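You operate a simulated robot arm through the tools that you are given. There is no shell and no other tool.

Carry out the task below with a simulated robot arm. There is one attempt and no reset: what you move stays moved.

TASK
The thread snapped: set the tension to 5, reset, slow the tacker to 2000, then press READY.
Fine: pattern, size and count stay as they are.

The check looks at the end state, three seconds after you hand in, the way a careful person would. Anything else that was tipped, shoved, dropped, spilled or broken makes it a failure.

THE ROBOT
A 7-joint arm with a two-finger parallel gripper, fixed in place. Base frame: the origin is at the foot of the arm, x ahead of it, y to its left, z up; the work surface is at about z = 0.78. Units: m, degrees, N and s.
With the tool pointing down near the work surface it reaches from about 0.38 to 0.9 m from the base axis. Its first joint turns from -115.0 to 115.0 degrees. Payload 3.91 kg.
The TCP is the grasp point between the finger pads, 0.03 m short of the fingertips. In the tool frame z runs along the fingers and y along their closing line. The gripper opens to 0.11 m. The fingers are 0.02 m wide and 0.01 m thick; the gripper's body (0.048 by 0.112 m) begins 0.055 m behind the TCP.
Orientation is that of the tool frame in the base frame, as a unit quaternion [w, x, y, z]. With the fingers straight down and closing along the base's y, the tool's x points along the base's -x, its y along +y and its z along -z.

THE INTERFACE
- The arm moves only by the tool move_arm. Its arguments are lists of equal length, an entry for each row: "dp": the shift along the base's x, y, z in m, a list of three; "angular": the turn, a rotation vector about the base's x, y, z in degrees, a list of three; "hand": the closure in counts, from 0 (fully open) to 255 (shut). In form: {"dp": [[dx, dy, dz], ...], "angular": [[ax, ay, az], ...], "hand": [hand, ...]}. A call has 1 to 20 rows; each row shifts and turns the commanded pose from where the row before left it. Rows are played at 5 a second. More than 0.05 m and 8.6 degrees between two rows, or a gripper value outside its range, and nothing of the call is played. Where a pose cannot be reached the arm comes as near as it can. A force on the tool above 40 N (or 10 N above the force at the start of the call, whichever is more), or a blocked arm, ends the call early, and 0.2 s more pass. Each finger travels about 0.153 m/s and halts on what it meets, pressing with about 42 N; the grip force reading is that of the motor and also rises with nothing between the fingers. The clock runs only during rows and for 0.2 s after the last one: add rows that do not move to give the fingers time. It gives the time, the measured TCP pose, the force on the tool (base axes), the opening and the grip force at its end, in the units of the frame above (readings bear some noise), with the torque about the TCP (base axes, N m) and any sound that the robot's microphone picked up.
- Cameras (640 x 400 px; columns grow to the right, rows downward): "scene" is fixed at [0.2195, 0.5003, 1.5355]; the picture's right is [-0.89, -0.46, 0.00], its down [-0.20, 0.38, -0.90] and it looks along [0.41, -0.80, -0.43] (base axes); focal length 374 px, centre (320, 200). "wrist" rides on the gripper at [0.072, 0.017, -0.103] in the tool frame; the picture's right is [-0.23, 0.97, 0.00], its down [-0.76, -0.18, -0.62] and it looks along [-0.61, -0.14, 0.78] (tool axes); focal length 222 px, centre (320, 200). There is no depth. A picture from a camera that has moved, and an enlarged one, comes with that camera's place and axes in the base frame and with its lens.
- snapshot(camera): a new picture of that camera. No time passes.
- move_column(by): slides the trunk up (or, below 0, down) by that many m; the arm rides with it, the base frame stays. It gives what a move gives, with no picture.
- zoom(camera, box): a new picture of the part [left, top, right, bottom] of that camera's present view, enlarged. No time passes.
- hand_in(): hands the job in; it is judged then, once.

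Nothing tells you positions but the pictures and the camera data. Unless the task says otherwise, let go and move clear before handing in.

The tools are called after ">>>" as name(argument=value, ...) on one line, values as JSON. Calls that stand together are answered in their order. move_arm: Moves the arm, as the interface text tells. Its arguments: {"type":"object","properties":{"dp":{"type":"array","items":{"type":"array","items":{"type":"number"}}},"angular":{"type":"array","items":{"type":"array","items":{"type":"number"}}},"hand":{"type":"array","items":{"type":"number"}}},"required":["dp","angular","hand"]} The other tools are called the same way: move_column (by) slides the trunk up or down; snapshot (camera) takes a picture; zoom (camera, box) takes an enlarged picture of a part of a camera's view; hand_in () hands the job in.

At the start:

```text
t: 0.0
tcp_pos: [0.3966, -0.3881, 1.24]
tool_rot: [-0.001, 0.001, 1.0, 0.001]
contact_force: [0.7, 0.5, 0.3]
ft_torque: [0.02, 0.01, 0.0]
width: 0.11
grip_force: 0.1
trunk travel left (down, up): [-0.825, 0.165]
```

scene: 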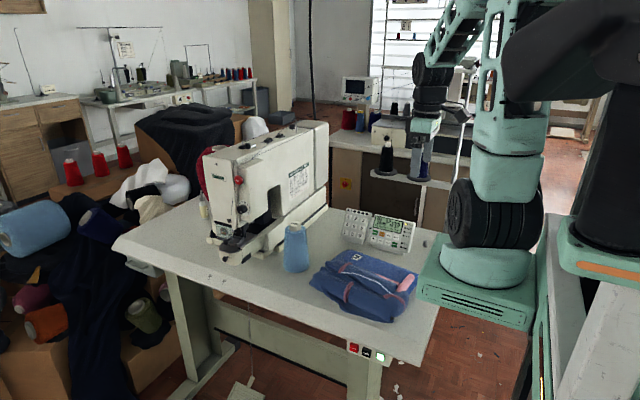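
wrist: 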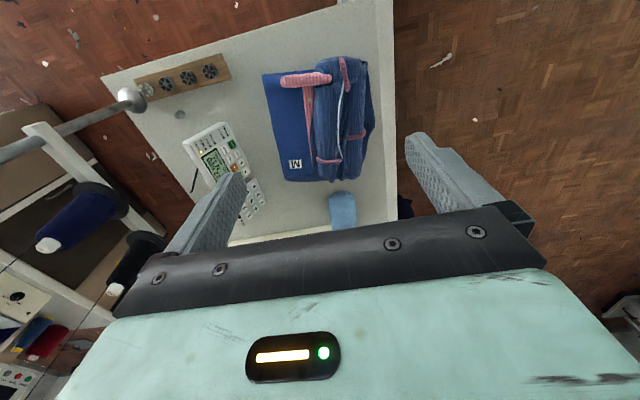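

I see a sewing tacker on a table with an operation panel, a keypad beside it, a folded garment and a thread cone. I'll zoom in on the panel and the machine first to read the controls.

>>> zoom(camera="scene", box=[330, 195, 430, 258])

>>> zoom(camera="wrist", box=[170, 110, 290, 230])

>>> zoom(camera="scene", box=[190, 110, 340, 270])

>>> zoom(camera="scene", box=[320, 330, 420, 390])

```text
6.35 times, centred on (380, 226) of scene
camera zoom: at [0.2195, 0.5003, 1.5355], right [-0.89, -0.46, 0.0], down [-0.2, 0.38, -0.9], along [0.41, -0.8, -0.43], focal length 2372 px, centre (-61, 32)
```

zoom: 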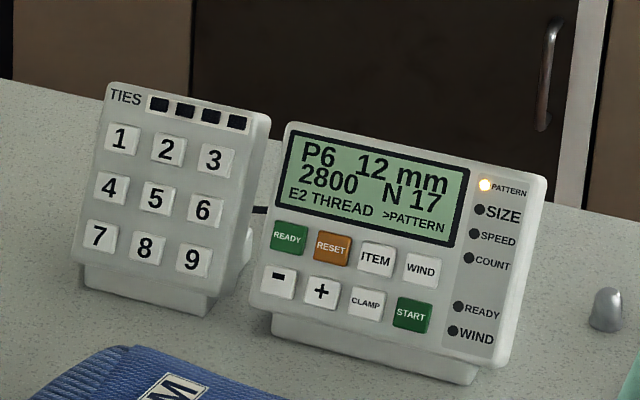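

```text
3.33 times, centred on (230, 170) of wrist
camera zoom: at [0.3256, -0.3722, 1.3429], right [0.23, 0.97, 0.0], down [0.76, -0.18, 0.62], along [0.61, -0.14, -0.78], focal length 740 px, centre (620, 300)
```

zoom: 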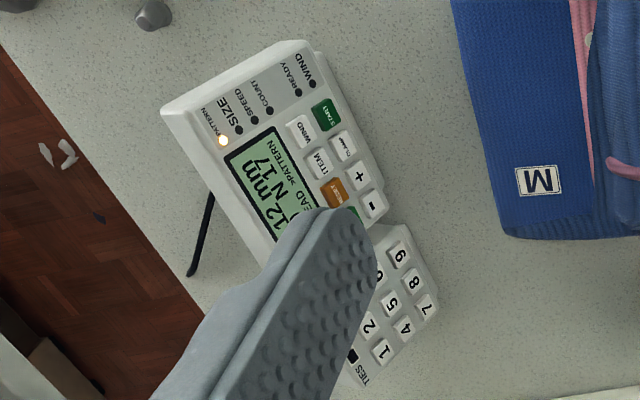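

```text
2.50 times, centred on (265, 190) of scene
camera zoom: at [0.2195, 0.5003, 1.5355], right [-0.89, -0.46, 0.0], down [-0.2, 0.38, -0.9], along [0.41, -0.8, -0.43], focal length 934 px, centre (458, 225)
```

zoom: 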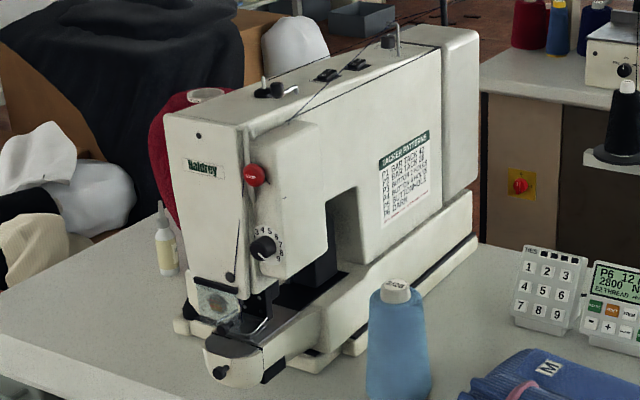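

```text
6.40 times, centred on (370, 360) of scene
camera zoom: at [0.2195, 0.5003, 1.5355], right [-0.89, -0.46, 0.0], down [-0.2, 0.38, -0.9], along [0.41, -0.8, -0.43], focal length 2390 px, centre (0, -824)
```

zoom: 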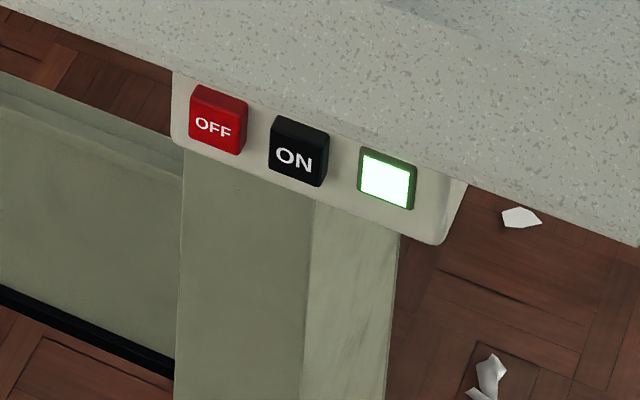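

The panel shows P6, 12 mm, 2800, N 17, E2 THREAD, with PATTERN selected. The tension knob appears to be on the machine head, so I'll look closer at it.

>>> zoom(camera="scene", box=[275, 190, 315, 215])

>>> zoom(camera="scene", box=[230, 165, 320, 225])

>>> zoom(camera="scene", box=[280, 150, 330, 205])

>>> zoom(camera="scene", box=[195, 170, 285, 270])

```text
16.00 times, centred on (295, 202) of scene
camera zoom: at [0.2195, 0.5003, 1.5355], right [-0.89, -0.46, 0.0], down [-0.2, 0.38, -0.9], along [0.41, -0.8, -0.43], focal length 5976 px, centre (720, 160)
```

zoom: 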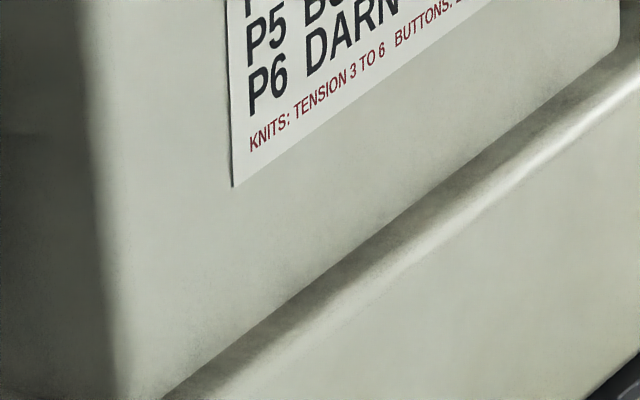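

```text
6.67 times, centred on (275, 195) of scene
camera zoom: at [0.2195, 0.5003, 1.5355], right [-0.89, -0.46, 0.0], down [-0.2, 0.38, -0.9], along [0.41, -0.8, -0.43], focal length 2490 px, centre (620, 233)
```

zoom: 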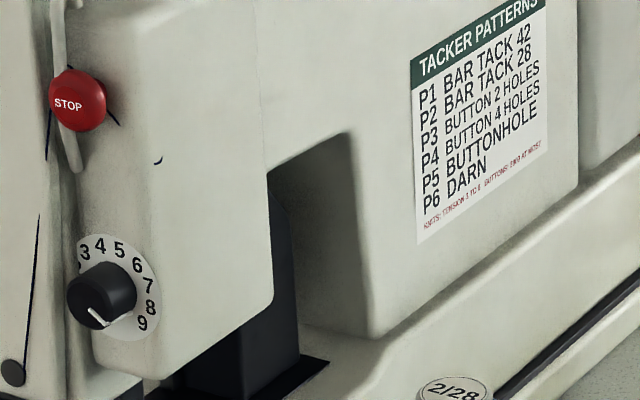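

```text
7.27 times, centred on (305, 178) of scene
camera zoom: at [0.2195, 0.5003, 1.5355], right [-0.89, -0.46, 0.0], down [-0.2, 0.38, -0.9], along [0.41, -0.8, -0.43], focal length 2716 px, centre (429, 364)
```

zoom: 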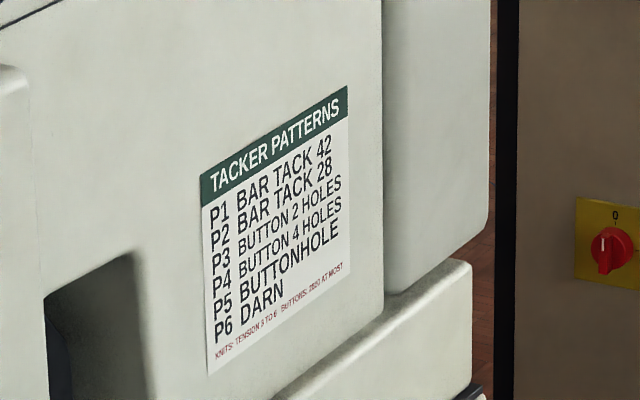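

```text
4.00 times, centred on (240, 220) of scene
camera zoom: at [0.2195, 0.5003, 1.5355], right [-0.89, -0.46, 0.0], down [-0.2, 0.38, -0.9], along [0.41, -0.8, -0.43], focal length 1494 px, centre (640, 120)
```

zoom: 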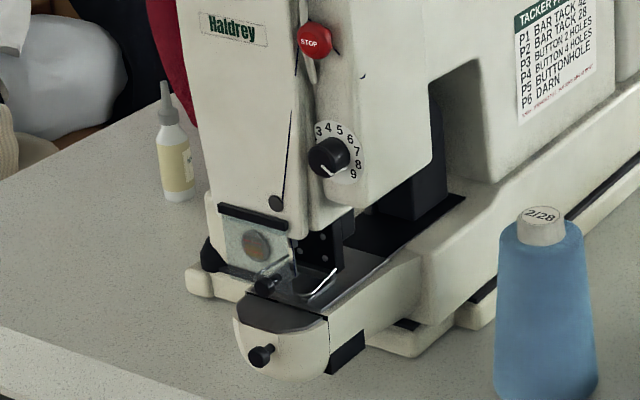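

The tension knob is on the machine's side facing the robot, roughly at (0.85, -0.3, 1.04), and the panel is near (0.52, -0.67). I'll tilt the tool forward at the current spot to get a better view of the knob with the wrist camera.

>>> move_arm(dp=[[0, 0, 0.0], [0, 0, 0], [0, 0, 0], [0, 0, 0], [0, 0, 0]], angular=[[0, -8, 0], [0, -8, 0], [0, -8, 0], [0, -8, 0], [0, -6, 0]], hand=[0, 0, 0, 0, 0])

>>> snapshot(camera="wrist")

>>> snapshot(camera="scene")

```text
t: 1.2
tcp_pos: [0.3981, -0.3883, 1.2393]
tool_rot: [0.326, 0.0, 0.945, 0.0]
contact_force: [-0.2, 0.6, -0.1]
ft_torque: [-0.01, -0.01, 0.0]
width: 0.11
grip_force: 0.0
trunk travel left (down, up): [-0.825, 0.165]
```

```text
taken
camera wrist: at [0.278, -0.3723, 1.2755], right [0.18, 0.97, 0.14], down [0.22, -0.18, 0.96], along [0.96, -0.14, -0.24], focal length 222 px, centre (320, 200)
```

wrist: 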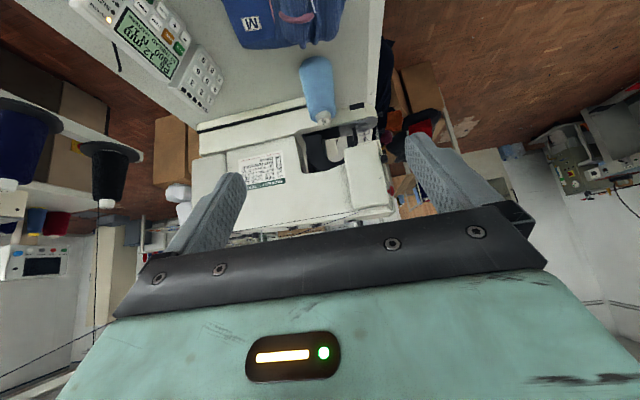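

```text
taken
```

scene: 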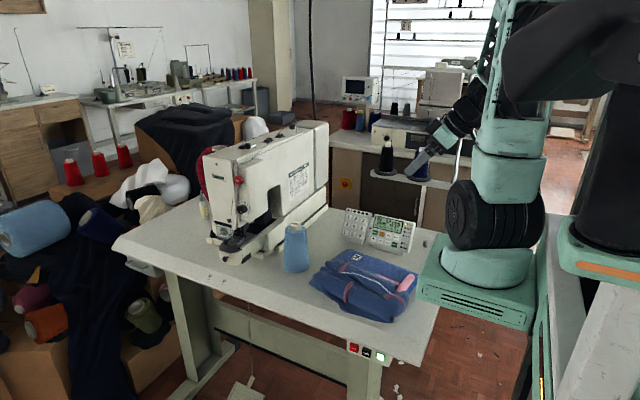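

The wrist camera now shows the machine upside-down, with its side facing us. I'll zoom in on the head to find the knob.

>>> zoom(camera="wrist", box=[300, 110, 420, 230])

>>> zoom(camera="wrist", box=[60, 0, 240, 110])

```text
3.33 times, centred on (360, 170) of wrist
camera zoom: at [0.278, -0.3723, 1.2755], right [0.18, 0.97, 0.14], down [0.22, -0.18, 0.96], along [0.96, -0.14, -0.24], focal length 740 px, centre (187, 300)
```

zoom: 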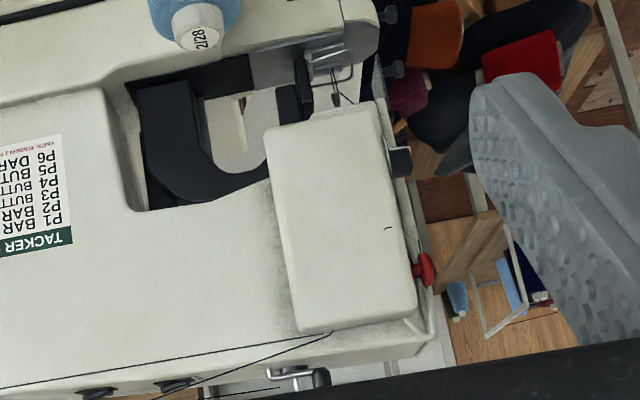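

```text
3.56 times, centred on (150, 55) of wrist
camera zoom: at [0.278, -0.3723, 1.2755], right [0.18, 0.97, 0.14], down [0.22, -0.18, 0.96], along [0.96, -0.14, -0.24], focal length 790 px, centre (924, 716)
```

zoom: 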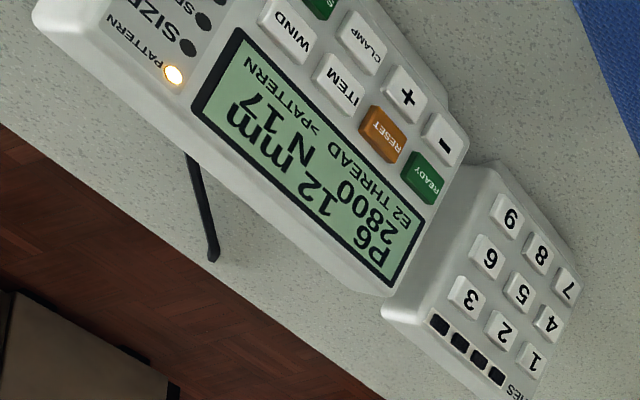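

The knob faces +y (toward the scene camera) at about (0.87, -0.267, 1.04). I'll zoom in tightly to read its pointer.

>>> zoom(camera="scene", box=[234, 198, 258, 218])

>>> zoom(camera="scene", box=[230, 170, 262, 190])

```text
16.00 times, centred on (246, 208) of scene
camera zoom: at [0.2195, 0.5003, 1.5355], right [-0.89, -0.46, 0.0], down [-0.2, 0.38, -0.9], along [0.41, -0.8, -0.43], focal length 5976 px, centre (1504, 72)
```

zoom: 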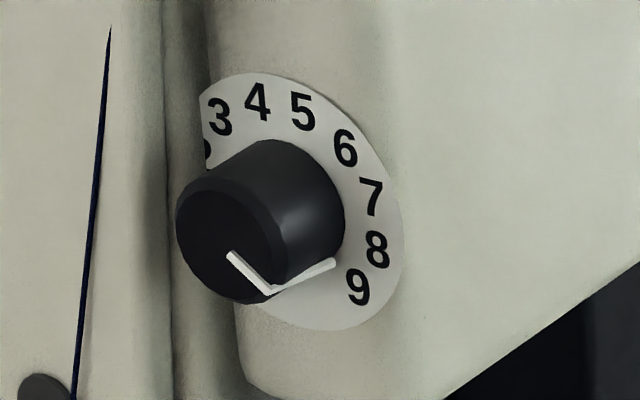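

```text
16.00 times, centred on (246, 180) of scene
camera zoom: at [0.2195, 0.5003, 1.5355], right [-0.89, -0.46, 0.0], down [-0.2, 0.38, -0.9], along [0.41, -0.8, -0.43], focal length 5976 px, centre (1504, 520)
```

zoom: 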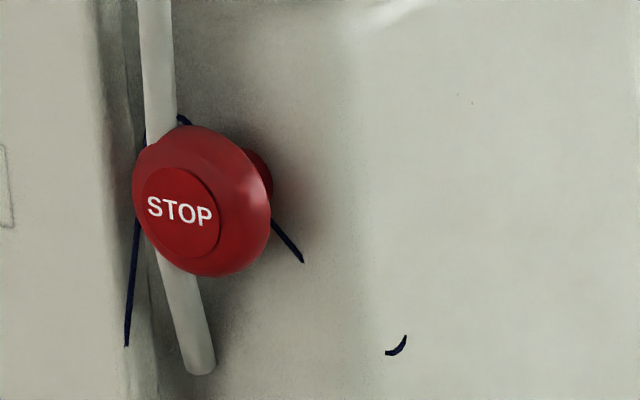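

The pointer line meets the dial plate by the 9, so the knob seems to sit at 9 and has to go counter-clockwise to 5. I'll straighten the tool, swing out in front of the machine (+y side), then turn the tool to face the knob.

>>> move_arm(dp=[[0.025, 0.03, 0], [0.025, 0.03, 0], [0.025, 0.03, 0], [0.025, 0.03, 0], [0.025, 0.03, 0], [0.025, 0.03, 0], [0.025, 0.03, 0], [0.025, 0.03, 0], [0.025, 0.03, 0], [0.025, 0.03, 0], [0.025, 0.03, 0], [0.025, 0.03, 0], [0.025, 0.03, 0], [0.025, 0.03, 0]], angular=[[0, 8, 0], [0, 8, 0], [0, 8, 0], [0, 8, 0], [0, 6, 0], [0, 0, 0], [0, 0, 0], [0, 0, 0], [0, 0, 0], [0, 0, 0], [0, 0, 0], [0, 0, 0], [0, 0, 0], [0, 0, 0]], hand=[0, 0, 0, 0, 0, 0, 0, 0, 0, 0, 0, 0, 0, 0])

>>> snapshot(camera="scene")

```text
t: 4.2
tcp_pos: [0.7452, 0.0302, 1.2417]
tool_rot: [0.0, 0.0, 1.0, 0.0]
contact_force: [0.2, -0.4, 0.2]
ft_torque: [0.03, -0.04, -0.01]
width: 0.1099
grip_force: 0.0
trunk travel left (down, up): [-0.825, 0.165]
```

```text
taken
```

scene: 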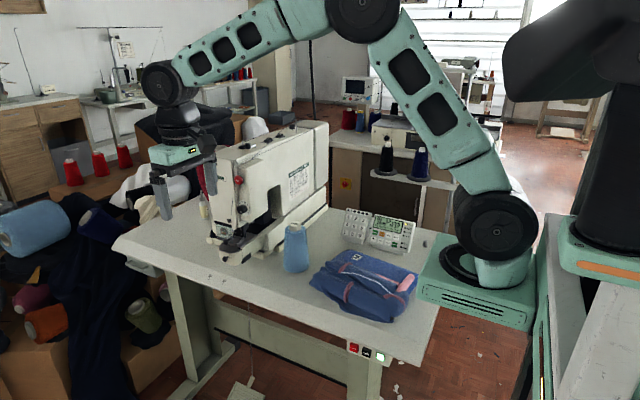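

The arm is in front of the machine with clear space around it. Now I rotate the tool about the base x axis so the fingers point toward -y.

>>> move_arm(dp=[[0, 0, 0], [0, 0, 0], [0, 0, 0], [0, 0, 0], [0, 0, 0], [0, 0, 0], [0, 0, 0], [0, 0, 0], [0, 0, 0], [0, 0, 0], [0, 0, 0]], angular=[[-8.2, 0, 0], [-8.2, 0, 0], [-8.2, 0, 0], [-8.2, 0, 0], [-8.2, 0, 0], [-8.2, 0, 0], [-8.2, 0, 0], [-8.2, 0, 0], [-8.2, 0, 0], [-8.2, 0, 0], [-8.0, 0, 0]], hand=[0, 0, 0, 0, 0, 0, 0, 0, 0, 0, 0])

>>> snapshot(camera="scene")

>>> snapshot(camera="wrist")

```text
t: 6.6
tcp_pos: [0.7472, 0.0326, 1.2397]
tool_rot: [-0.001, -0.001, -0.706, 0.709]
contact_force: [-0.2, -1.3, -0.3]
ft_torque: [-0.01, 0.01, 0.0]
width: 0.1098
grip_force: 0.0
trunk travel left (down, up): [-0.825, 0.165]
```

```text
taken
```

scene: 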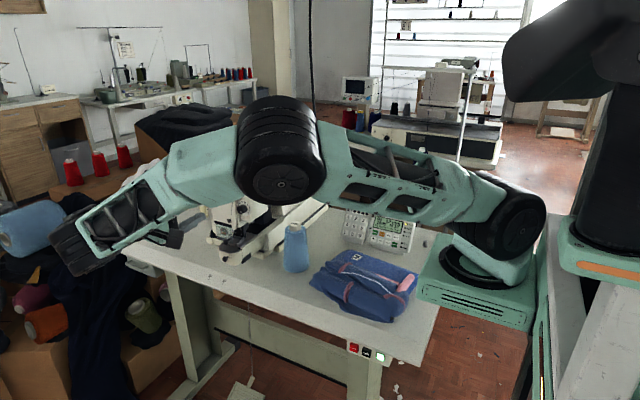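

```text
taken
camera wrist: at [0.6752, 0.1343, 1.2226], right [0.23, 0.0, -0.97], down [0.76, 0.62, 0.18], along [0.61, -0.78, 0.14], focal length 222 px, centre (320, 200)
```

wrist: 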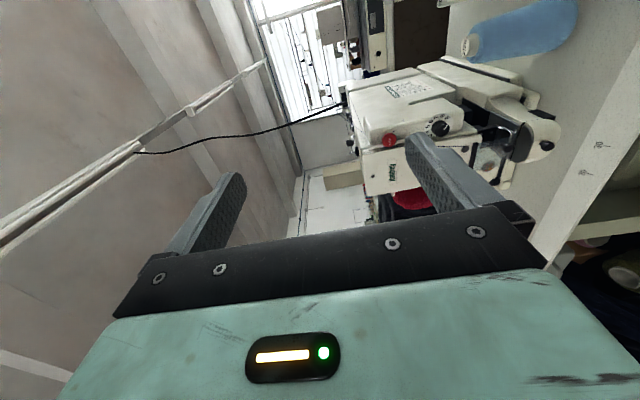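

The tool is now horizontal, pointing at -y, with the arm's elbow out to the side but clear. I'll zoom in on the machine head and the knob.

>>> zoom(camera="wrist", box=[350, 80, 510, 190])

>>> zoom(camera="wrist", box=[415, 108, 465, 142])

```text
3.64 times, centred on (430, 135) of wrist
camera zoom: at [0.6752, 0.1343, 1.2226], right [0.23, 0.0, -0.97], down [0.76, 0.62, 0.18], along [0.61, -0.78, 0.14], focal length 808 px, centre (-80, 436)
```

zoom: 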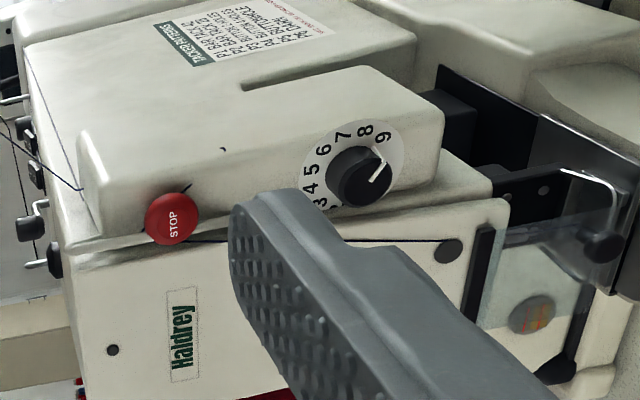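

```text
11.76 times, centred on (440, 125) of wrist
camera zoom: at [0.6752, 0.1343, 1.2226], right [0.23, 0.0, -0.97], down [0.76, 0.62, 0.18], along [0.61, -0.78, 0.14], focal length 2613 px, centre (-1092, 1082)
```

zoom: 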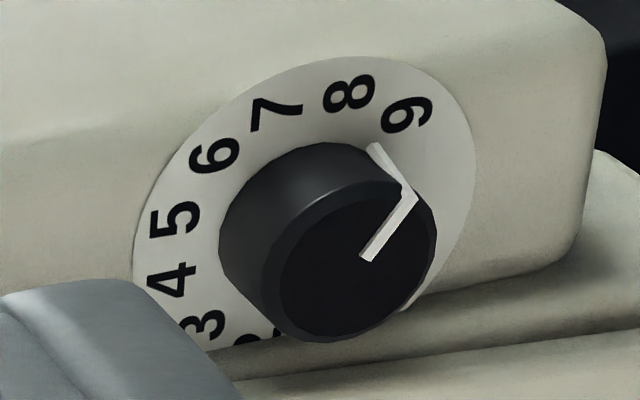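

The knob pointer is at 9, and 5 is at the top of the dial. The knob face is at about (0.871, -0.259, 1.037) with its axis along +y, so I'll line the TCP up on that axis, still well clear, with the fingers narrowed.

>>> move_arm(dp=[[0.0205, 0, -0.0333], [0.0205, 0, -0.0333], [0.0205, 0, -0.0333], [0.0205, 0, -0.0333], [0.0205, 0, -0.0333], [0.0205, 0, -0.0333], [0, -0.03, 0], [0, -0.03, 0], [0, -0.03, 0], [0, -0.03, 0]], angular=[[0, 0, 0], [0, 0, 0], [0, 0, 0], [0, 0, 0], [0, 0, 0], [0, 0, 0], [0, 0, 0], [0, 0, 0], [0, 0, 0], [0, 0, 0]], hand=[110, 110, 110, 110, 110, 110, 110, 110, 110, 110])

>>> snapshot(camera="wrist")

>>> snapshot(camera="scene")

```text
t: 8.8
tcp_pos: [0.8289, -0.108, 1.056]
tool_rot: [0.0, 0.001, 0.707, -0.707]
contact_force: [0.6, 0.5, 0.0]
ft_torque: [0.04, 0.01, -0.01]
width: 0.0625
grip_force: 0.1
out of reach, approached as far as the arm can: row 5, 6
trunk travel left (down, up): [-0.825, 0.165]
```

```text
taken
camera wrist: at [0.757, -0.0046, 1.0388], right [0.23, 0.0, -0.97], down [0.76, 0.62, 0.18], along [0.61, -0.78, 0.14], focal length 222 px, centre (320, 200)
```

wrist: 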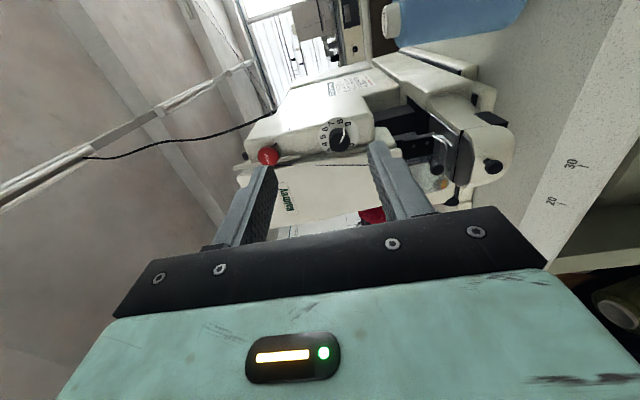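

```text
taken
```

scene: 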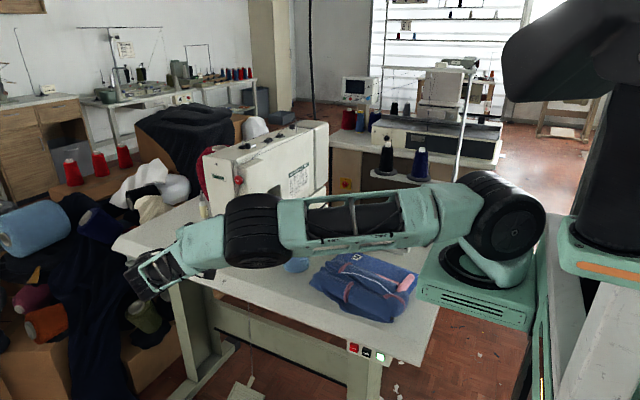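

The arm was at its reach limit while still far out in +y; the knob is visible ahead. Moving toward -y should bring it back inside its reach, so I'll measure the knob from here first.

>>> zoom(camera="wrist", box=[310, 110, 370, 160])

>>> zoom(camera="wrist", box=[230, 90, 390, 190])

```text
8.00 times, centred on (340, 135) of wrist
camera zoom: at [0.757, -0.0046, 1.0388], right [0.23, 0.0, -0.97], down [0.76, 0.62, 0.18], along [0.61, -0.78, 0.14], focal length 1777 px, centre (160, 720)
```

zoom: 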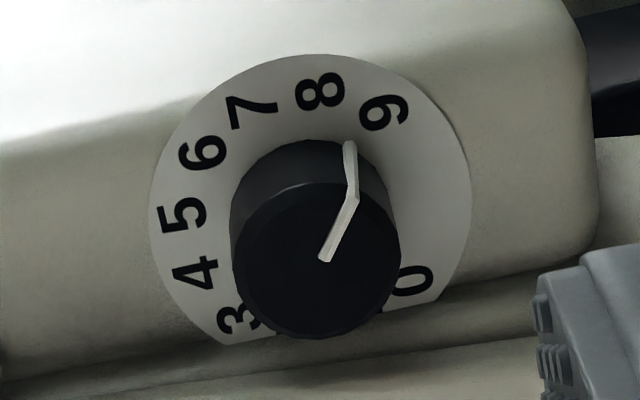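

```text
4.00 times, centred on (310, 140) of wrist
camera zoom: at [0.757, -0.0046, 1.0388], right [0.23, 0.0, -0.97], down [0.76, 0.62, 0.18], along [0.61, -0.78, 0.14], focal length 888 px, centre (360, 440)
```

zoom: 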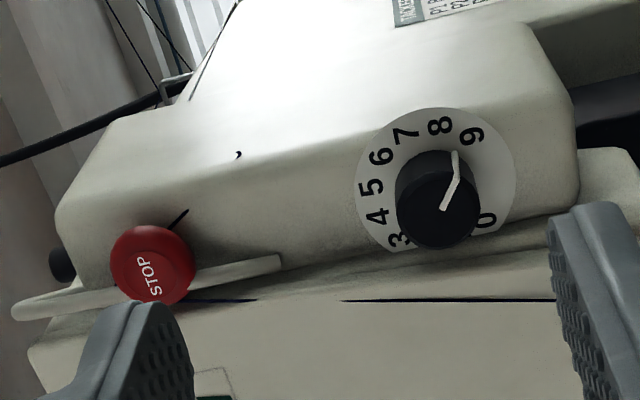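

The dial reads 0 to 9 with about 30° per number, and the knob axis is at about (0.873, z 1.040) with its face near y = -0.26. I'll move in toward -y and then line up on that axis.

>>> move_arm(dp=[[0, -0.022, 0], [0, -0.02, 0], [0.015, 0, -0.005], [0.015, 0, -0.005], [0.014, 0, -0.006]], angular=[[0, 0, 0], [0, 0, 0], [0, 0, 0], [0, 0, 0], [0, 0, 0]], hand=[110, 110, 110, 110, 110])

>>> snapshot(camera="wrist")

>>> snapshot(camera="scene")

```text
t: 10.0
tcp_pos: [0.8744, -0.15, 1.0391]
tool_rot: [-0.001, 0.0, 0.707, -0.707]
contact_force: [0.4, -0.1, 0.2]
ft_torque: [0.03, -0.04, 0.02]
width: 0.0628
grip_force: 0.1
trunk travel left (down, up): [-0.825, 0.165]
```

```text
taken
camera wrist: at [0.8024, -0.0466, 1.0225], right [0.23, 0.0, -0.97], down [0.76, 0.62, 0.18], along [0.61, -0.78, 0.14], focal length 222 px, centre (320, 200)
```

wrist: 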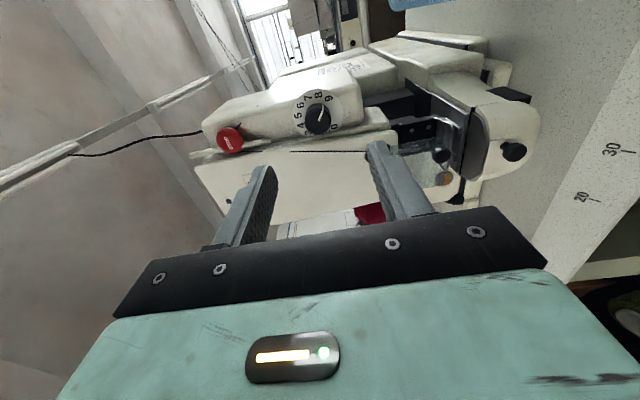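

```text
taken
```

scene: 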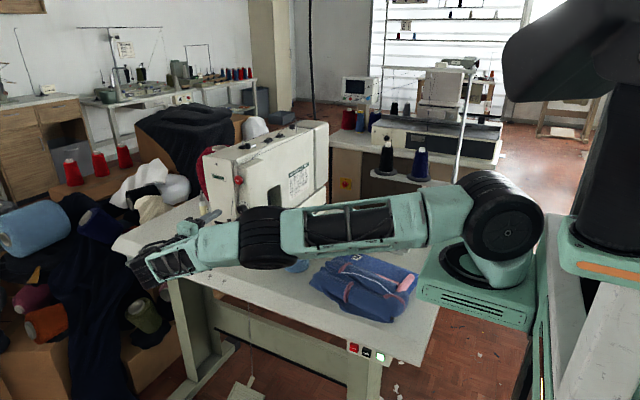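

The arm reaches this pose and the knob is almost on the tool axis. I'll zoom in to check alignment and the column beside the knob.

>>> zoom(camera="wrist", box=[280, 75, 360, 155])

>>> zoom(camera="wrist", box=[190, 70, 400, 240])

```text
5.00 times, centred on (320, 115) of wrist
camera zoom: at [0.8024, -0.0466, 1.0225], right [0.23, 0.0, -0.97], down [0.76, 0.62, 0.18], along [0.61, -0.78, 0.14], focal length 1111 px, centre (320, 625)
```

zoom: 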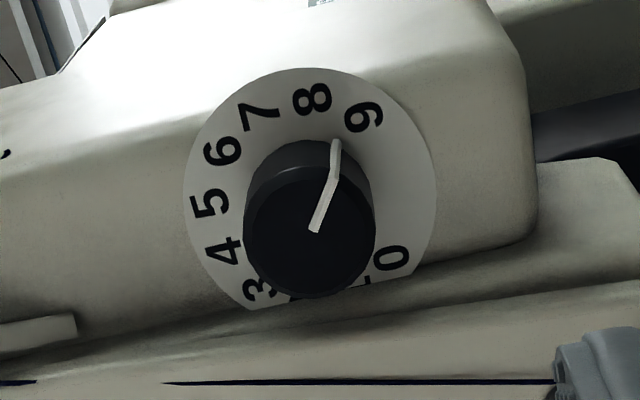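

```text
2.35 times, centred on (295, 155) of wrist
camera zoom: at [0.8024, -0.0466, 1.0225], right [0.23, 0.0, -0.97], down [0.76, 0.62, 0.18], along [0.61, -0.78, 0.14], focal length 523 px, centre (379, 306)
```

zoom: 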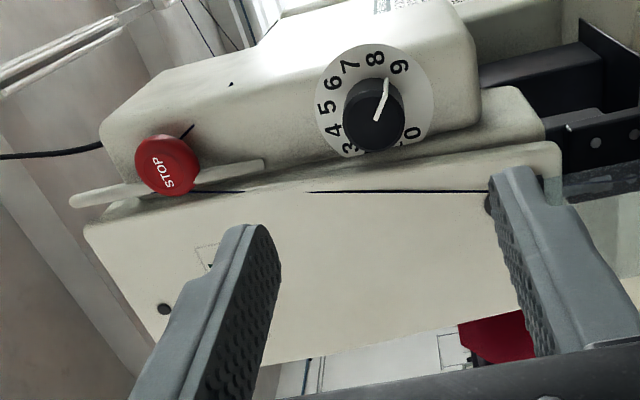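

The tool axis is within 2 mm of the knob axis (target about x 0.876, z 1.041). I'll pre-rotate the gripper by -60° about y at this stand-off, so that a single grip can sweep about 120°.

>>> move_arm(dp=[[0.0015, 0, 0.002], [0, 0, 0], [0, 0, 0], [0, 0, 0], [0, 0, 0], [0, 0, 0], [0, 0, 0], [0, 0, 0]], angular=[[0, -7.5, 0], [0, -7.5, 0], [0, -7.5, 0], [0, -7.5, 0], [0, -7.5, 0], [0, -7.5, 0], [0, -7.5, 0], [0, -7.5, 0]], hand=[110, 110, 110, 110, 110, 110, 110, 110])

>>> snapshot(camera="wrist")

>>> snapshot(camera="scene")

```text
t: 11.8
tcp_pos: [0.8748, -0.1484, 1.0416]
tool_rot: [-0.354, -0.354, -0.612, 0.612]
contact_force: [-0.2, 0.4, -1.0]
ft_torque: [0.03, 0.0, 0.01]
width: 0.0627
grip_force: 0.1
trunk travel left (down, up): [-0.825, 0.165]
```

```text
taken
camera wrist: at [0.8546, -0.046, 0.9692], right [0.96, 0.0, -0.29], down [0.23, 0.62, 0.75], along [0.18, -0.78, 0.6], focal length 222 px, centre (320, 200)
```

wrist: 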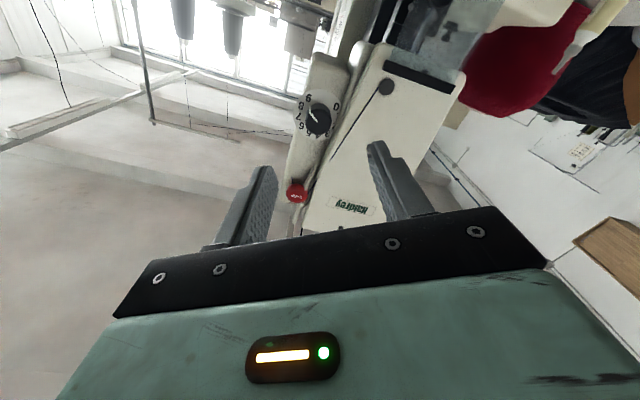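

```text
taken
```

scene: 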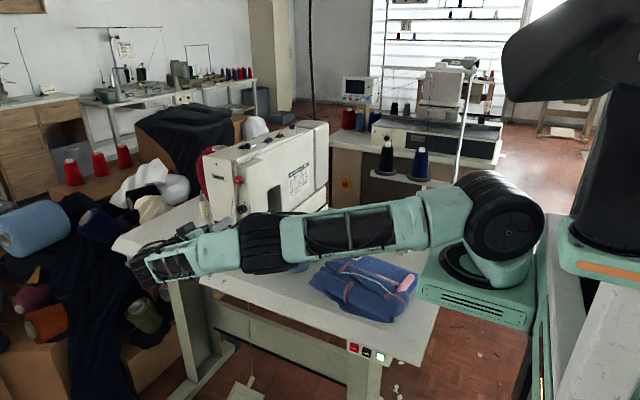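

>>> zoom(camera="wrist", box=[270, 70, 370, 210])

>>> zoom(camera="wrist", box=[285, 85, 355, 155])

```text
2.86 times, centred on (320, 140) of wrist
camera zoom: at [0.8546, -0.046, 0.9692], right [0.96, 0.0, -0.29], down [0.23, 0.62, 0.75], along [0.18, -0.78, 0.6], focal length 635 px, centre (320, 371)
```

zoom: 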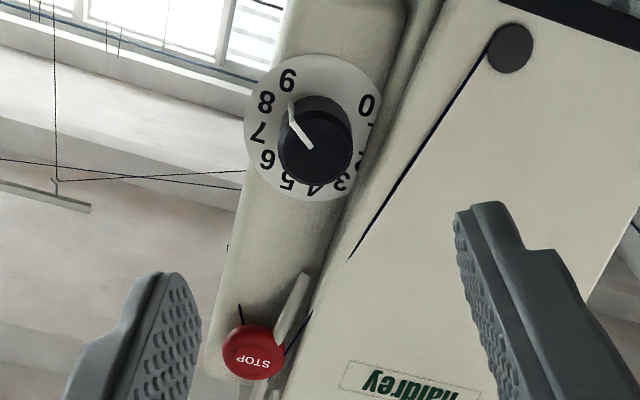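

```text
5.71 times, centred on (320, 120) of wrist
camera zoom: at [0.8546, -0.046, 0.9692], right [0.96, 0.0, -0.29], down [0.23, 0.62, 0.75], along [0.18, -0.78, 0.6], focal length 1269 px, centre (320, 657)
```

zoom: 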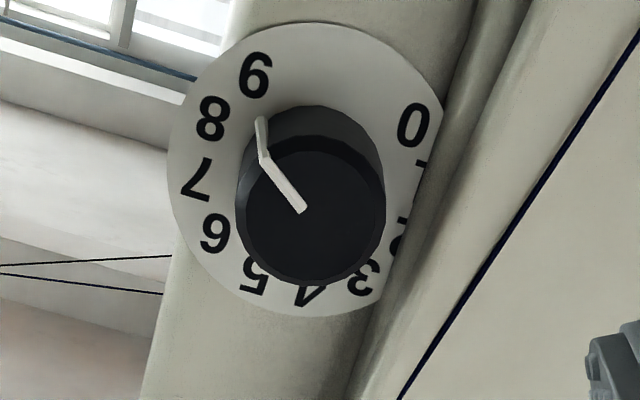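

I can see the dial clearly: 0 to 9, with the pointer at about 9. The two views put the knob face at y of about -0.257 and the dial plate at -0.277, so I'll advance in two steps, checking in between.

>>> move_arm(dp=[[-0.0015, -0.02, 0.0005], [0, -0.02, 0], [0, -0.02, 0]], angular=[[0, 0, 0], [0, 0, 0], [0, 0, 0]], hand=[110, 110, 110])

>>> snapshot(camera="wrist")

>>> zoom(camera="wrist", box=[260, 80, 380, 200])

>>> zoom(camera="scene", box=[180, 160, 280, 260])

```text
t: 12.6
tcp_pos: [0.8729, -0.2074, 1.0401]
tool_rot: [0.353, 0.353, 0.613, -0.612]
contact_force: [1.0, 0.2, -0.2]
ft_torque: [0.0, 0.02, -0.01]
width: 0.0626
grip_force: 0.0
trunk travel left (down, up): [-0.825, 0.165]
```

```text
taken
camera wrist: at [0.8518, -0.1057, 0.9689], right [0.96, 0.0, -0.29], down [0.23, 0.62, 0.75], along [0.18, -0.78, 0.6], focal length 222 px, centre (320, 200)
```

wrist: 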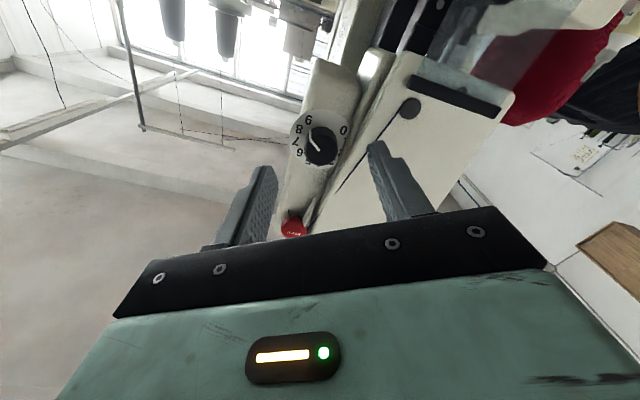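

```text
3.33 times, centred on (320, 140) of wrist
camera zoom: at [0.8518, -0.1057, 0.9689], right [0.96, 0.0, -0.29], down [0.23, 0.62, 0.75], along [0.18, -0.78, 0.6], focal length 740 px, centre (320, 400)
```

zoom: 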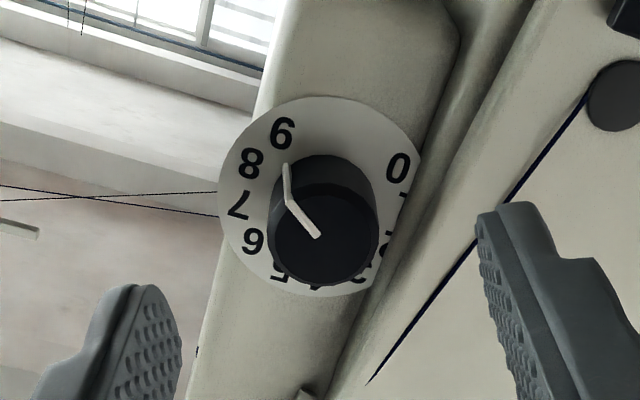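

```text
4.00 times, centred on (230, 210) of scene
camera zoom: at [0.2195, 0.5003, 1.5355], right [-0.89, -0.46, 0.0], down [-0.2, 0.38, -0.9], along [0.41, -0.8, -0.43], focal length 1494 px, centre (680, 160)
```

zoom: 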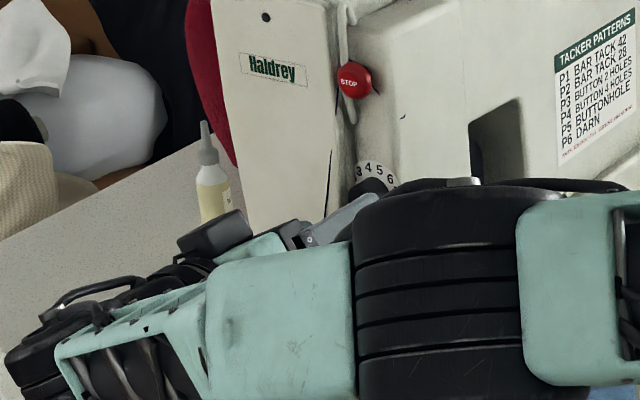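

The knob is centred on the tool axis, and the faceplate beside it sits about 15 mm deeper than the knob face. I'll advance 30 mm so the fingertips overlap the knob by about 10 mm, then look again.

>>> move_arm(dp=[[0, -0.015, 0], [0, -0.015, 0], [0, 0, 0]], angular=[[0, 0, 0], [0, 0, 0], [0, 0, 0]], hand=[110, 110, 110])

>>> snapshot(camera="wrist")

>>> zoom(camera="wrist", box=[220, 80, 420, 240])

```text
t: 13.5
tcp_pos: [0.8741, -0.2311, 1.0391]
tool_rot: [0.356, 0.352, 0.615, -0.609]
contact_force: [-8.5, 17.1, 2.2]
ft_torque: [0.21, 0.16, 0.23]
width: 0.0586
grip_force: 0.1
trunk travel left (down, up): [-0.825, 0.165]
stopped in row 3: the force on the tool passed its limit at 43 N (the readings are from after the stop); the commanded pose is now the measured one
```

```text
taken
camera wrist: at [0.8518, -0.1291, 0.9682], right [0.96, 0.01, -0.29], down [0.22, 0.62, 0.75], along [0.19, -0.78, 0.59], focal length 222 px, centre (320, 200)
```

wrist: 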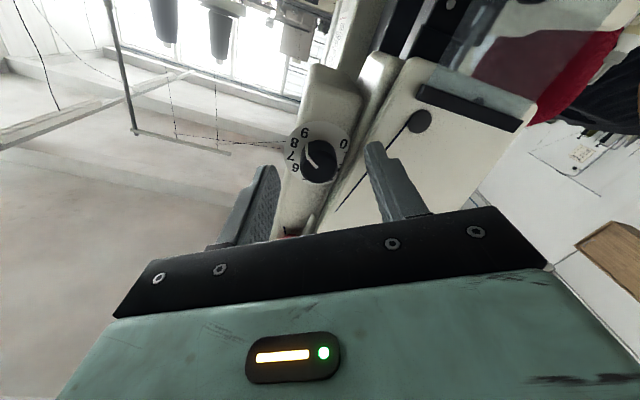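

```text
2.50 times, centred on (320, 160) of wrist
camera zoom: at [0.8518, -0.1291, 0.9682], right [0.96, 0.01, -0.29], down [0.22, 0.62, 0.75], along [0.19, -0.78, 0.59], focal length 555 px, centre (320, 300)
```

zoom: 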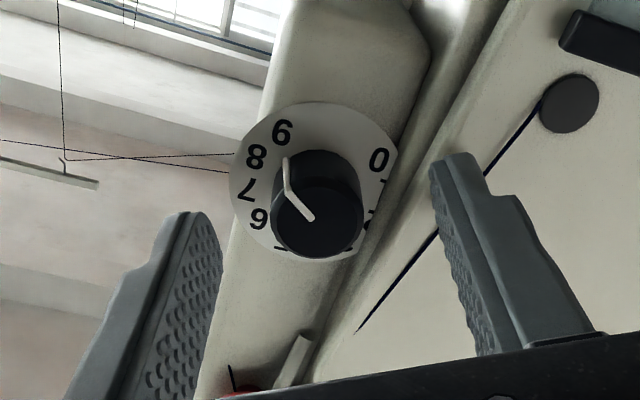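

The right fingertip touched the faceplate at a fingertip y of about -0.261, so the faceplate sits further forward than I estimated. I'll back off straight away and use a near-vertical closing line, with fingers above and below the knob, turning in several smaller regrasps.

>>> move_arm(dp=[[0, 0.008, 0], [0, 0.012, 0], [0, 0.01, 0]], angular=[[0, 0, 0], [0, 0, 0], [0, 0, 0]], hand=[110, 110, 110])

>>> zoom(camera="scene", box=[180, 110, 340, 210])

>>> zoom(camera="wrist", box=[220, 60, 420, 240])

```text
t: 14.3
tcp_pos: [0.8744, -0.2049, 1.0399]
tool_rot: [0.355, 0.353, 0.615, -0.609]
contact_force: [-0.1, 0.1, 0.2]
ft_torque: [-0.03, -0.03, -0.01]
width: 0.0626
grip_force: 0.1
trunk travel left (down, up): [-0.825, 0.165]
```

```text
4.00 times, centred on (260, 160) of scene
camera zoom: at [0.2195, 0.5003, 1.5355], right [-0.89, -0.46, 0.0], down [-0.2, 0.38, -0.9], along [0.41, -0.8, -0.43], focal length 1494 px, centre (560, 360)
```

zoom: 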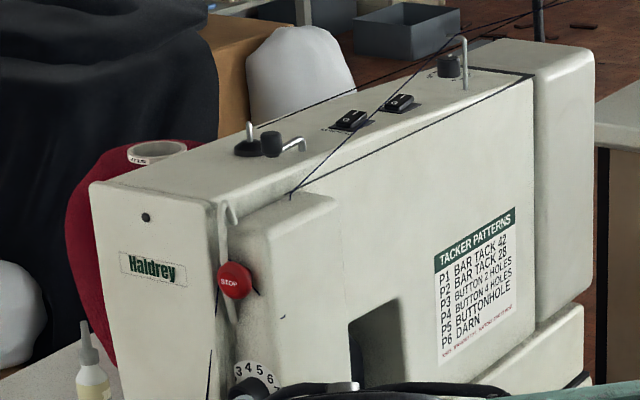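

```text
2.22 times, centred on (320, 150) of wrist
camera zoom: at [0.8528, -0.102, 0.9691], right [0.96, 0.01, -0.29], down [0.22, 0.62, 0.75], along [0.19, -0.78, 0.59], focal length 494 px, centre (320, 311)
```

zoom: 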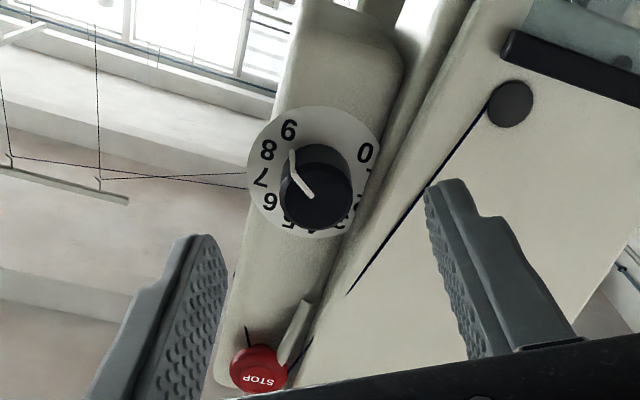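

The machine hasn't shifted, and I'm clear. Now I rotate to about -20° from vertical and narrow the opening to about 42 mm, then re-check alignment.

>>> move_arm(dp=[[0, 0, 0], [0, 0, 0], [0, 0, 0], [0, 0, 0], [0, 0, 0], [0, 0, 0]], angular=[[0, 8, 0], [0, 8, 0], [0, 8, 0], [0, 8, 0], [0, 8, 0], [0, 0, 0]], hand=[158, 158, 158, 158, 158, 158])

>>> snapshot(camera="wrist")

>>> zoom(camera="wrist", box=[260, 90, 380, 190])

>>> zoom(camera="scene", box=[230, 170, 262, 190])

```text
t: 15.7
tcp_pos: [0.8744, -0.2046, 1.0381]
tool_rot: [0.123, 0.123, 0.7, -0.693]
contact_force: [0.3, -0.6, 0.1]
ft_torque: [0.0, -0.01, 0.01]
width: 0.042
grip_force: 0.0
trunk travel left (down, up): [-0.825, 0.165]
```

```text
taken
camera wrist: at [0.8119, -0.1023, 0.9985], right [0.55, 0.01, -0.84], down [0.65, 0.62, 0.43], along [0.52, -0.78, 0.33], focal length 222 px, centre (320, 200)
```

wrist: 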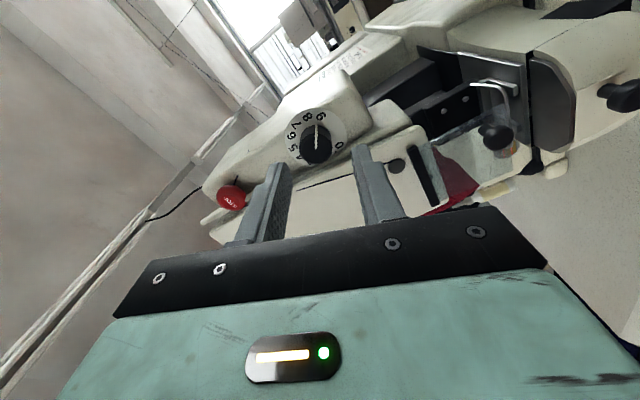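

```text
4.00 times, centred on (320, 140) of wrist
camera zoom: at [0.8119, -0.1023, 0.9985], right [0.55, 0.01, -0.84], down [0.65, 0.62, 0.43], along [0.52, -0.78, 0.33], focal length 888 px, centre (320, 440)
```

zoom: 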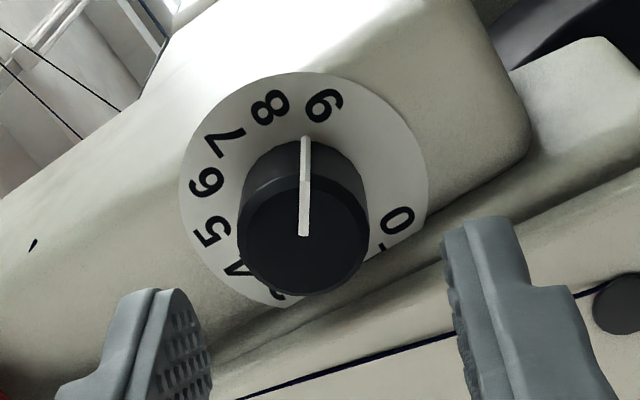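

```text
16.00 times, centred on (246, 180) of scene
camera zoom: at [0.2195, 0.5003, 1.5355], right [-0.89, -0.46, 0.0], down [-0.2, 0.38, -0.9], along [0.41, -0.8, -0.43], focal length 5976 px, centre (1504, 520)
```

zoom: 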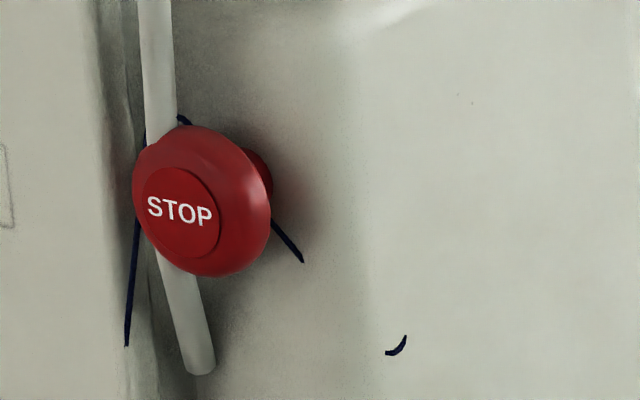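

The camera geometry shows the column wall only about 18 mm to the side of the knob axis, so I'll offset the fingers 4 mm away from it and keep within ±20° of vertical. I'm moving to just in front of the knob first and checking there.

>>> move_arm(dp=[[-0.0042, 0, 0.0015], [0, -0.01, 0], [0, -0.01, 0], [0, 0, 0]], angular=[[0, 0, 0], [0, 0, 0], [0, 0, 0], [0, 0, 0]], hand=[167, 167, 167, 167])

>>> zoom(camera="wrist", box=[260, 90, 380, 190])

```text
t: 16.7
tcp_pos: [0.8707, -0.2257, 1.0381]
tool_rot: [0.123, 0.122, 0.7, -0.693]
contact_force: [0.7, -1.2, 0.4]
ft_torque: [0.01, -0.02, 0.02]
width: 0.0378
grip_force: 0.1
trunk travel left (down, up): [-0.825, 0.165]
```

```text
4.00 times, centred on (320, 140) of wrist
camera zoom: at [0.8086, -0.1229, 0.9988], right [0.55, 0.01, -0.84], down [0.65, 0.62, 0.43], along [0.52, -0.78, 0.33], focal length 888 px, centre (320, 440)
```

zoom: 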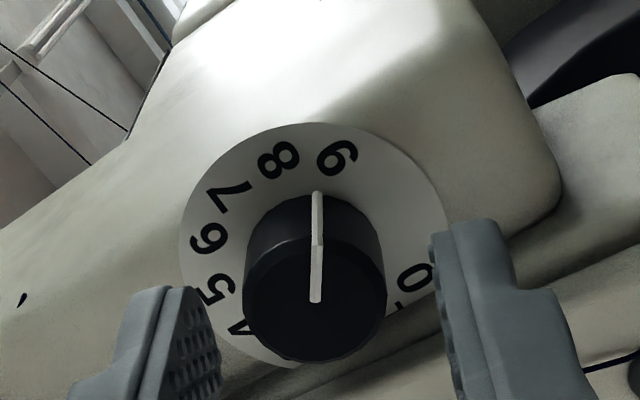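

The knob is centred to within about 1.5 mm between the fingers. I'll make a small correction and slide in 15 mm so the fingers straddle the knob.

>>> move_arm(dp=[[-0.0014, 0, 0.001], [0, -0.005, 0], [0, -0.005, 0], [0, -0.005, 0]], angular=[[0, 0, 0], [0, 0, 0], [0, 0, 0], [0, 0, 0]], hand=[167, 167, 167, 167])

>>> zoom(camera="wrist", box=[260, 90, 380, 190])

```text
t: 17.7
tcp_pos: [0.8677, -0.2397, 1.0418]
tool_rot: [0.124, 0.123, 0.699, -0.693]
contact_force: [0.4, -0.6, -0.2]
ft_torque: [-0.02, -0.02, -0.04]
width: 0.038
grip_force: 0.0
trunk travel left (down, up): [-0.825, 0.165]
```

```text
4.00 times, centred on (320, 140) of wrist
camera zoom: at [0.8066, -0.1377, 1.0011], right [0.55, 0.01, -0.84], down [0.65, 0.62, 0.43], along [0.52, -0.78, 0.33], focal length 888 px, centre (320, 440)
```

zoom: 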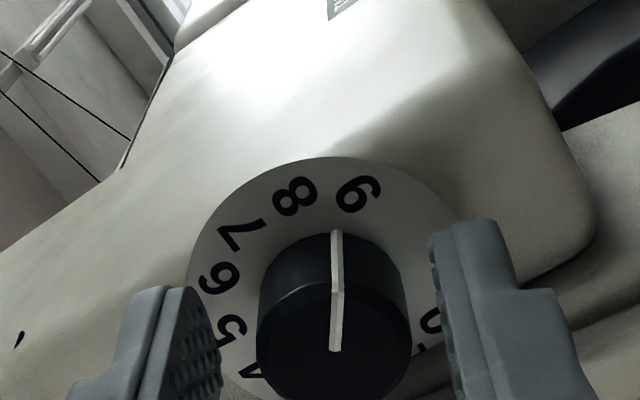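

No contact so far, and the fingers straddle the knob. I'll let the arm settle and check the centring again.

>>> move_arm(dp=[[0, 0, 0], [0, 0, 0]], angular=[[0, 0, 0], [0, 0, 0]], hand=[167, 167])

>>> zoom(camera="wrist", box=[240, 100, 400, 220])

```text
t: 18.3
tcp_pos: [0.8684, -0.2395, 1.0419]
tool_rot: [0.123, 0.124, 0.699, -0.694]
contact_force: [0.3, 0.3, 0.8]
ft_torque: [0.01, 0.01, -0.01]
width: 0.0379
grip_force: 0.0
trunk travel left (down, up): [-0.825, 0.165]
```

```text
3.33 times, centred on (320, 160) of wrist
camera zoom: at [0.8066, -0.1377, 1.001], right [0.55, 0.01, -0.84], down [0.65, 0.62, 0.43], along [0.52, -0.78, 0.33], focal length 740 px, centre (320, 333)
```

zoom: 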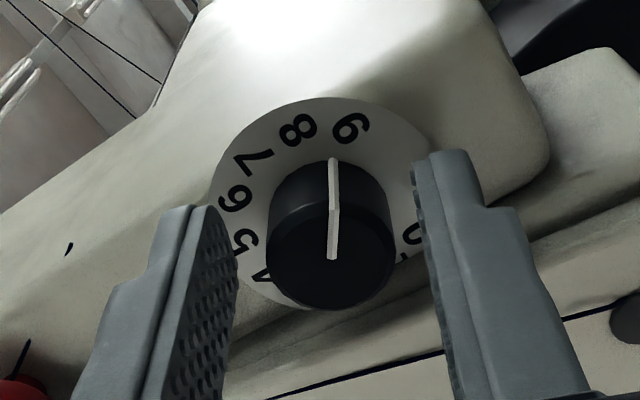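

The knob is about 1 mm off centre. I'll correct that and close on it.

>>> move_arm(dp=[[0.0004, 0, -0.001], [0, 0, 0], [0, 0, 0], [0, 0, 0]], angular=[[0, 0, 0], [0, 0, 0], [0, 0, 0], [0, 0, 0]], hand=[167, 167, 255, 255])

>>> zoom(camera="wrist", box=[240, 100, 400, 220])

```text
t: 19.3
tcp_pos: [0.868, -0.2387, 1.0393]
tool_rot: [0.123, 0.124, 0.699, -0.693]
contact_force: [-0.8, -0.2, 4.4]
ft_torque: [-0.3, 0.0, -0.26]
width: 0.0251
grip_force: 44.9
trunk travel left (down, up): [-0.825, 0.165]
```

```text
3.33 times, centred on (320, 160) of wrist
camera zoom: at [0.8057, -0.1367, 0.9996], right [0.55, 0.01, -0.84], down [0.65, 0.62, 0.43], along [0.52, -0.78, 0.34], focal length 740 px, centre (320, 333)
```

zoom: 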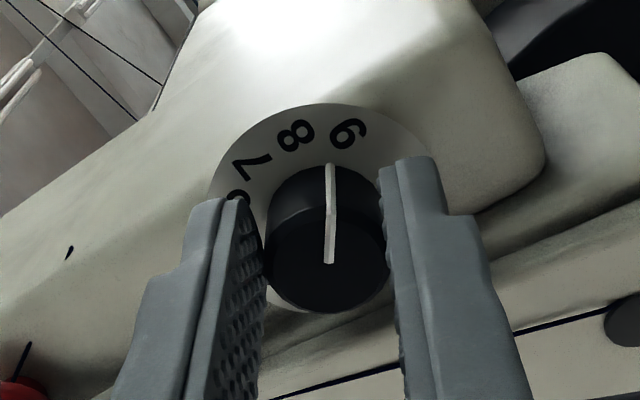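

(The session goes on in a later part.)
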